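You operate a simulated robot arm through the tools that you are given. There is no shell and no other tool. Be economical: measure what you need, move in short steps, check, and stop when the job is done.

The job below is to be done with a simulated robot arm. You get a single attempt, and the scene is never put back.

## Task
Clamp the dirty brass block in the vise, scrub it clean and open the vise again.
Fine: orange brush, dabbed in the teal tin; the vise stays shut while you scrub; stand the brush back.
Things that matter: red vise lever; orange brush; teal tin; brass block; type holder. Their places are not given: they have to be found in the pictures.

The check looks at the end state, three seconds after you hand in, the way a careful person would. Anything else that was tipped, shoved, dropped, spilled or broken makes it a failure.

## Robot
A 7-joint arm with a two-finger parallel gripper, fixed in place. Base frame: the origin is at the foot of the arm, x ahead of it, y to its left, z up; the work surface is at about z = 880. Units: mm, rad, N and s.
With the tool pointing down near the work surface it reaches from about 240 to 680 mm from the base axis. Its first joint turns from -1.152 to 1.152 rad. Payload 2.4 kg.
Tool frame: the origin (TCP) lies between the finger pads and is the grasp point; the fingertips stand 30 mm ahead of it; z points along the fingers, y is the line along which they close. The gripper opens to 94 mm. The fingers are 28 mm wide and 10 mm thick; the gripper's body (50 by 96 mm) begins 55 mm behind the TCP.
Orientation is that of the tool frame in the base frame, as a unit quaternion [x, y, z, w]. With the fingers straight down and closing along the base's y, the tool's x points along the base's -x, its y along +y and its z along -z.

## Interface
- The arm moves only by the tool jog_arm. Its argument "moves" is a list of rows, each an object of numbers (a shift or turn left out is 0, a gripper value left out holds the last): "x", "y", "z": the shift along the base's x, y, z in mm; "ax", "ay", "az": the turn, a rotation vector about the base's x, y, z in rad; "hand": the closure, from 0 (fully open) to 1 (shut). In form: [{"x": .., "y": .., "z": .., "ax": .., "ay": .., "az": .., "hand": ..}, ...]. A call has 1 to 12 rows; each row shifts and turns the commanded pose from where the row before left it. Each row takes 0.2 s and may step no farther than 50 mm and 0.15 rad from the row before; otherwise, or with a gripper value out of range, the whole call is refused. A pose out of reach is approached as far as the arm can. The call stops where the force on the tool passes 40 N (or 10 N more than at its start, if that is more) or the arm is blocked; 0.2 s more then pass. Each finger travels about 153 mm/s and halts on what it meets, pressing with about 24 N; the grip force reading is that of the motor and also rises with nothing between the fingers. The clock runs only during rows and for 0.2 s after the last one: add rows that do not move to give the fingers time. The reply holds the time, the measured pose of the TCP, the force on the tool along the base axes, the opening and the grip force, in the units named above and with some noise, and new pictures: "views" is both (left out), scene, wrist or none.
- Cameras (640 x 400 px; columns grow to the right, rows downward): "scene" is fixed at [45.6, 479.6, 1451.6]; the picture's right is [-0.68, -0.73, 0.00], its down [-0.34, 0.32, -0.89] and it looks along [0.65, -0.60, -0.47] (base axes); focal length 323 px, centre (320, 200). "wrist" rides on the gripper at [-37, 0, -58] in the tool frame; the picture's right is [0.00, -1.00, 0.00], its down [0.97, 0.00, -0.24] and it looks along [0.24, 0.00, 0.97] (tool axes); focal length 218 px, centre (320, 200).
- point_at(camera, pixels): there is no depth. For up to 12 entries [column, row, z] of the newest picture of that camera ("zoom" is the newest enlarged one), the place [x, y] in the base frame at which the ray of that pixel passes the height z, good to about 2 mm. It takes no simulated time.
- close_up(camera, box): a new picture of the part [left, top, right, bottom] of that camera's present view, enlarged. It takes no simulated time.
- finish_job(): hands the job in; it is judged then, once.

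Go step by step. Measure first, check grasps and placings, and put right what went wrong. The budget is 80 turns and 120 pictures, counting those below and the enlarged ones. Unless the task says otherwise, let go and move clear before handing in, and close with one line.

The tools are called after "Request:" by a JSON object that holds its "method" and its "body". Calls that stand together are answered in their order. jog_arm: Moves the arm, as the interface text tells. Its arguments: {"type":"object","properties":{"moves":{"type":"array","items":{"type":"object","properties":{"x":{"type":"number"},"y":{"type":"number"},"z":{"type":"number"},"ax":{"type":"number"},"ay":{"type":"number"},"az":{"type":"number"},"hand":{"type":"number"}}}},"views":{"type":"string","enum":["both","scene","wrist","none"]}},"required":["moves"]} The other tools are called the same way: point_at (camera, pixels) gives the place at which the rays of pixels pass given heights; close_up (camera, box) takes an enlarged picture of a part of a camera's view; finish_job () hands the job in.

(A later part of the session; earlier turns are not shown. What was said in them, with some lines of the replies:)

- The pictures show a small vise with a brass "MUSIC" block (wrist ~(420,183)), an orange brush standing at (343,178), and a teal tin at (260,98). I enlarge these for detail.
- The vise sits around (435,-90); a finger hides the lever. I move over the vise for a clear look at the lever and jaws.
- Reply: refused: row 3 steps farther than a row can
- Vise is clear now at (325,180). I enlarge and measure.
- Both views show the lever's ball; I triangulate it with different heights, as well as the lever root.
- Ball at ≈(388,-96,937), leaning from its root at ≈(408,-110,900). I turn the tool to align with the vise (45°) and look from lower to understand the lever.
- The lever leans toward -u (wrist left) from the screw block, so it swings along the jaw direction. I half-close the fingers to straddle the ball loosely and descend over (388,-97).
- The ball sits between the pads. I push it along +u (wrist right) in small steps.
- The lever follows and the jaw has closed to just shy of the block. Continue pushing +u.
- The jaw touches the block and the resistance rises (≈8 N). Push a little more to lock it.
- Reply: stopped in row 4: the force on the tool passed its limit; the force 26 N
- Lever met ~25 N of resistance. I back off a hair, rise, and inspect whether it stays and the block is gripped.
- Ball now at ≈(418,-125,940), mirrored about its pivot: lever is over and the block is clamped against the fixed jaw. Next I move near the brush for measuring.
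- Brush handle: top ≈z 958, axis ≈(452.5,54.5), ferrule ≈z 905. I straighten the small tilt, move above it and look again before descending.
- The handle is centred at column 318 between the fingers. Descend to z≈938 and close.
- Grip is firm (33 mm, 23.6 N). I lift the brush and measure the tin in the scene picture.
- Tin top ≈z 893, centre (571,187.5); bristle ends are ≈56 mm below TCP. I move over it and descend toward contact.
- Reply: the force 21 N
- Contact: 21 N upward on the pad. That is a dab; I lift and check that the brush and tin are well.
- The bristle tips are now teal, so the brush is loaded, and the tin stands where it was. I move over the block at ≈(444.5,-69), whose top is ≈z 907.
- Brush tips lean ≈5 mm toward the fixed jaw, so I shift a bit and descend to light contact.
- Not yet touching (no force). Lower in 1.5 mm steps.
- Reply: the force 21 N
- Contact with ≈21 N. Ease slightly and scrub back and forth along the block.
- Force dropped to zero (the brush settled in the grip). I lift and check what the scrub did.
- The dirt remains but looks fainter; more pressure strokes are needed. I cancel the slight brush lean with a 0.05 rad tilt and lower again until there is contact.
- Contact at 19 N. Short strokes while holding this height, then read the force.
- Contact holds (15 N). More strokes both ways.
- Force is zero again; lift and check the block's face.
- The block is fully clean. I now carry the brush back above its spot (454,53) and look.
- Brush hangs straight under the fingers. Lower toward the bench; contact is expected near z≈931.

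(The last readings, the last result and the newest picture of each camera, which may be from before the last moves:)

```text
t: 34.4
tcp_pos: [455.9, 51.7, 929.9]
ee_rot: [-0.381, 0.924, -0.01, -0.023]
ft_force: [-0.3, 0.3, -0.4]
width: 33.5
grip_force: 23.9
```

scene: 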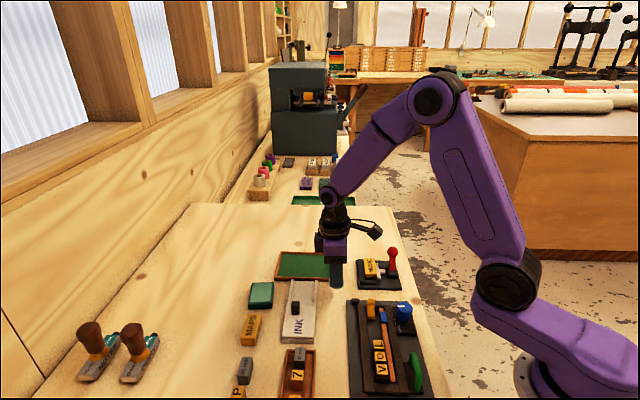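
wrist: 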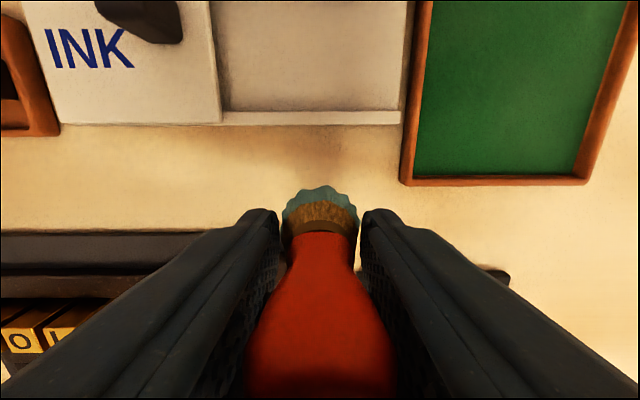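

Request:
{"method": "jog_arm", "body": {"moves": [{"z": -1}, {}], "views": "none"}}

Request:
{"method": "close_up", "body": {"camera": "scene", "box": [305, 260, 365, 305]}}

```text
t: 35.0
tcp_pos: [456.0, 52.3, 929.1]
ee_rot: [-0.381, 0.924, -0.01, -0.023]
ft_force: [-0.8, -0.1, -0.8]
width: 33.5
grip_force: 24.2
```

```text
8.89 times, centred on (335, 282) of scene
```

zoom: 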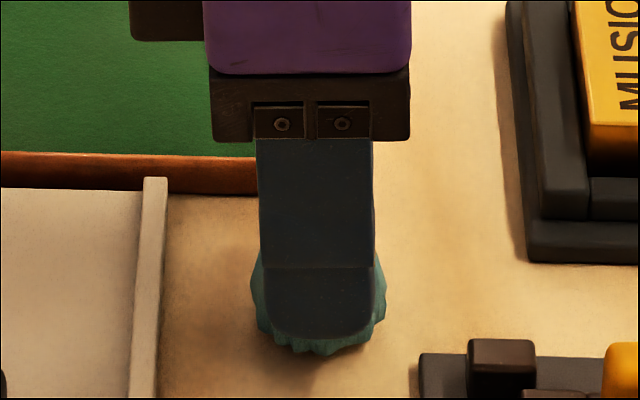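

Bristle bottom (zoom row 353) is still above its original row 378: ≈5 mm of gap. Continue down.

Request:
{"method": "jog_arm", "body": {"moves": [{"z": -1.5}, {"z": -1.5}, {}], "views": "none"}}

```text
t: 35.8
tcp_pos: [456.5, 52.6, 924.5]
ee_rot: [-0.381, 0.924, -0.01, -0.022]
ft_force: [-0.6, 0.2, 6.6]
width: 33.6
grip_force: 24.7
```

Contact with 6.6 N. Open the fingers step by step.

Request:
{"method": "jog_arm", "body": {"moves": [{"hand": 0.62}, {"hand": 0.55}, {"hand": 0.45}, {"hand": 0.3}, {"hand": 0.2}, {}]}}

Request:
{"method": "close_up", "body": {"camera": "scene", "box": [305, 260, 365, 305]}}

```text
t: 37.2
tcp_pos: [455.6, 51.7, 925.3]
ee_rot: [-0.38, 0.925, -0.01, -0.022]
ft_force: [-0.2, -0.6, 0.0]
width: 75.2
grip_force: 0.1
```

scene: 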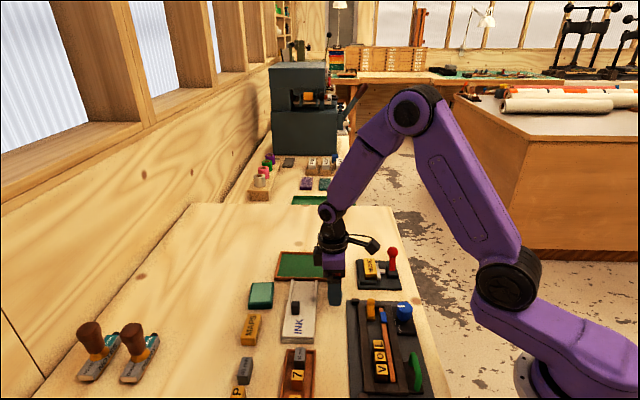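
wrist: 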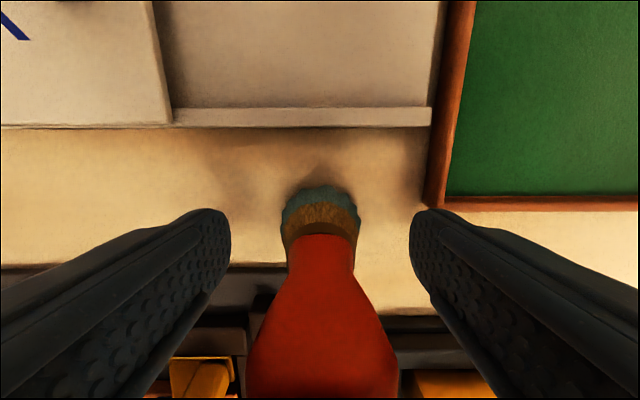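

```text
8.89 times, centred on (335, 282) of scene
```

zoom: 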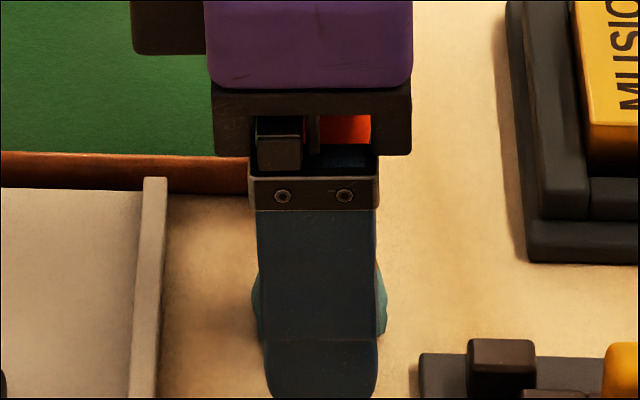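

Brush stands free between the fingers. Rise straight up, undo the tilt and view.

Request:
{"method": "jog_arm", "body": {"moves": [{"z": 30}, {"z": 40}, {"z": 40}, {"ax": 0.035, "ay": -0.035, "y": -40}, {"y": -45, "x": -10}, {}]}}

Request:
{"method": "close_up", "body": {"camera": "scene", "box": [285, 235, 415, 310]}}

```text
t: 38.6
tcp_pos: [445.4, -35.3, 1033.8]
ee_rot: [-0.38, 0.925, 0.0, 0.0]
ft_force: [-0.2, 0.2, -0.1]
width: 74.9
grip_force: 0.0
```

scene: 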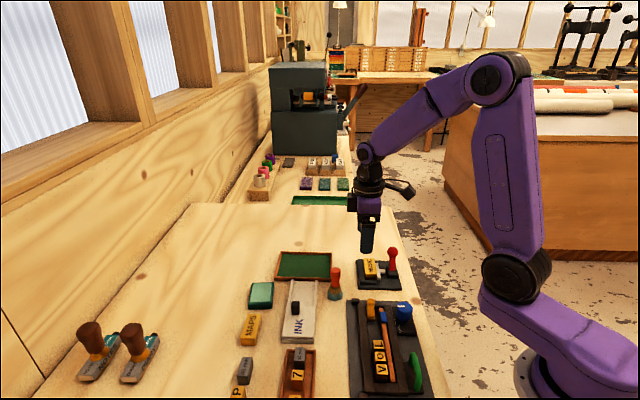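
wrist: 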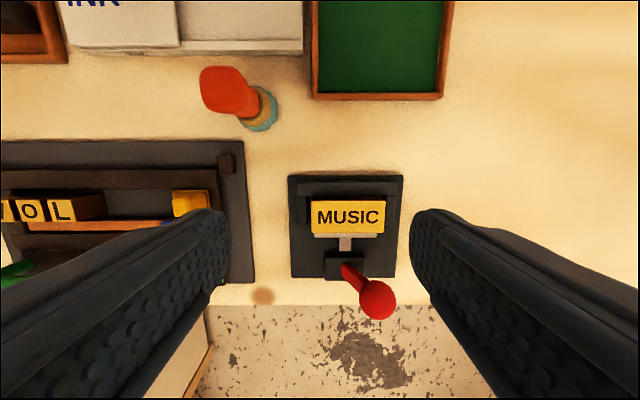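

```text
4.92 times, centred on (350, 272) of scene
```

zoom: 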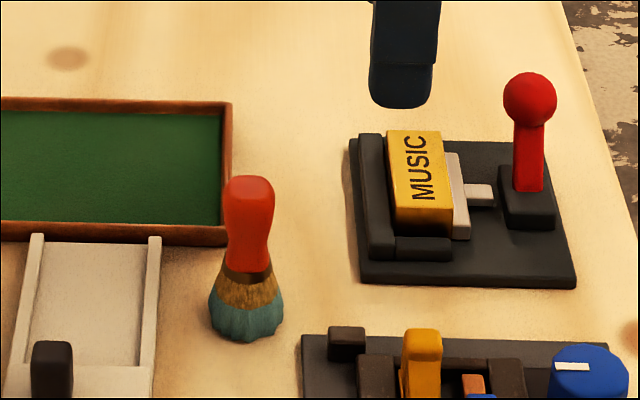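

The brush stands upright in its place. Now I straddle the lever ball at ≈(418,-125,940) and will push it back.

Request:
{"method": "jog_arm", "body": {"moves": [{"x": -9, "y": -40, "hand": 0.45}, {"x": -9, "y": -40}, {"x": -9, "y": -10}, {"z": -40}, {"z": -38}, {}], "views": "wrist"}}

```text
t: 40.0
tcp_pos: [419.9, -124.1, 958.4]
ee_rot: [-0.381, 0.925, -0.001, 0.0]
ft_force: [0.4, 0.4, 1.3]
width: 51.7
grip_force: 0.0
```

wrist: 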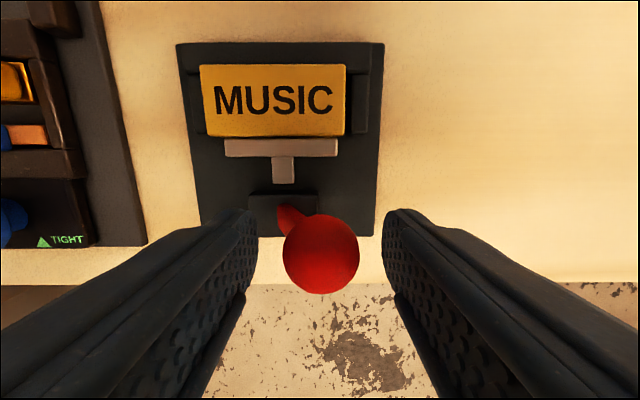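

The ball is centred between the pads. Push along -u back to the open side.

Request:
{"method": "jog_arm", "body": {"moves": [{"x": -5, "y": 5}, {"x": -5, "y": 5}, {"x": -4, "y": 4}, {"x": -4, "y": 4}, {"x": -4, "y": 4}, {"x": -4, "y": 4}, {"x": -4, "y": 4}, {"x": -4, "y": 4}, {}], "views": "wrist"}}

```text
t: 42.0
tcp_pos: [384.0, -87.7, 958.9]
ee_rot: [-0.381, 0.924, -0.001, 0.0]
ft_force: [-0.5, -0.5, 0.2]
width: 51.4
grip_force: 0.0
```

wrist: 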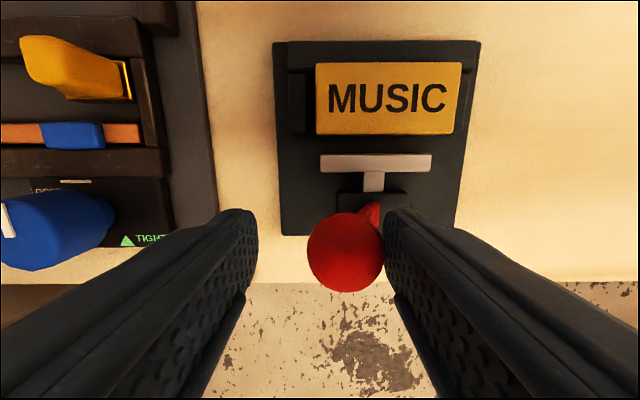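

Jaw is off the block. A little more to reach the original open stop.

Request:
{"method": "jog_arm", "body": {"moves": [{"x": -3, "y": 3}, {"x": -2, "y": 2}, {}], "views": "wrist"}}

```text
t: 42.8
tcp_pos: [380.0, -84.6, 958.1]
ee_rot: [-0.38, 0.925, -0.003, 0.002]
ft_force: [5.7, -12.4, 3.3]
width: 59.1
grip_force: 6.5
```

wrist: 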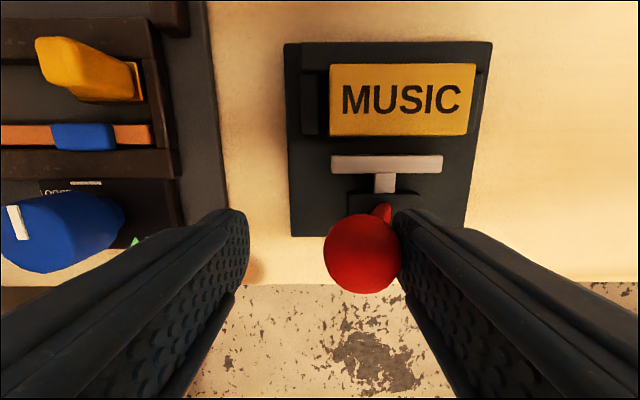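

The lever is at its open stop (≈14 N). I back off and rise clear.

Request:
{"method": "jog_arm", "body": {"moves": [{"x": 5, "y": -5}, {"x": 1, "y": -1}, {"z": 40}, {"z": 45}, {"z": 45}, {"x": 30, "y": 30}, {"z": 40}, {}]}}

Request:
{"method": "close_up", "body": {"camera": "scene", "box": [285, 235, 415, 310]}}

Request:
{"method": "close_up", "body": {"camera": "scene", "box": [200, 240, 440, 390]}}

```text
t: 44.6
tcp_pos: [416.2, -59.1, 1127.8]
ee_rot: [-0.381, 0.925, -0.002, 0.0]
ft_force: [0.6, -1.2, -0.3]
width: 51.8
grip_force: 0.1
```

scene: 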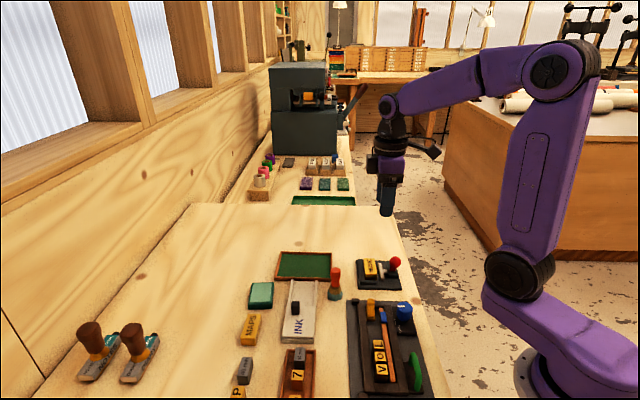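
wrist: 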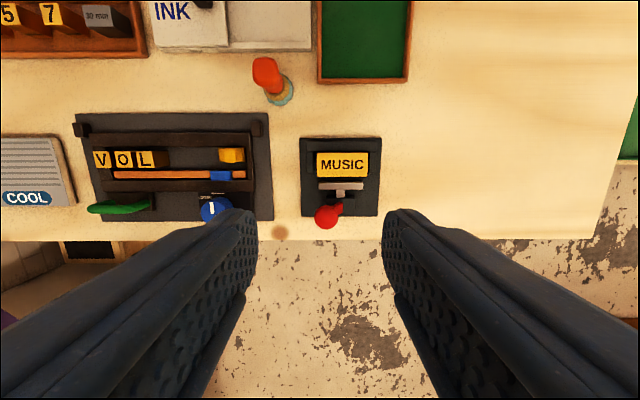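

```text
4.92 times, centred on (350, 272) of scene
```

zoom: 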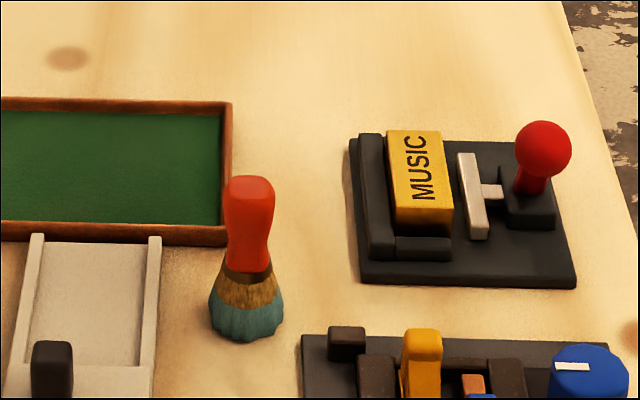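

```text
2.67 times, centred on (320, 315) of scene
```

zoom: 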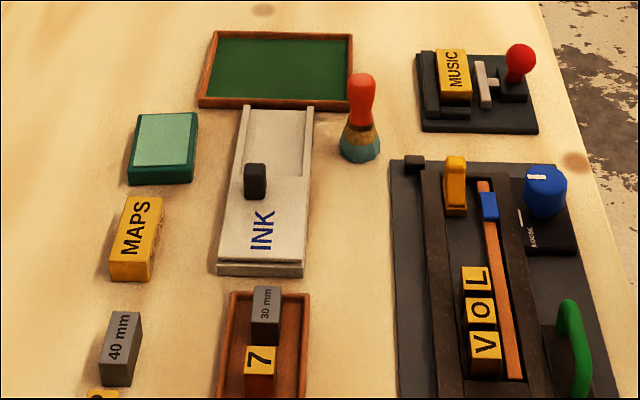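

The block is clean in the open vise (zoom (455,70)), the brush stands upright on its spot, and the tin and all other things are in place. The arm is clear, so I hand in.

Request:
{"method": "finish_job", "body": {}}

```text
The job is handed in.
```

The brass block was clamped, scrubbed clean with the orange brush after a dab in the teal tin, and left in the reopened vise, with the brush standing upright back on its spot.
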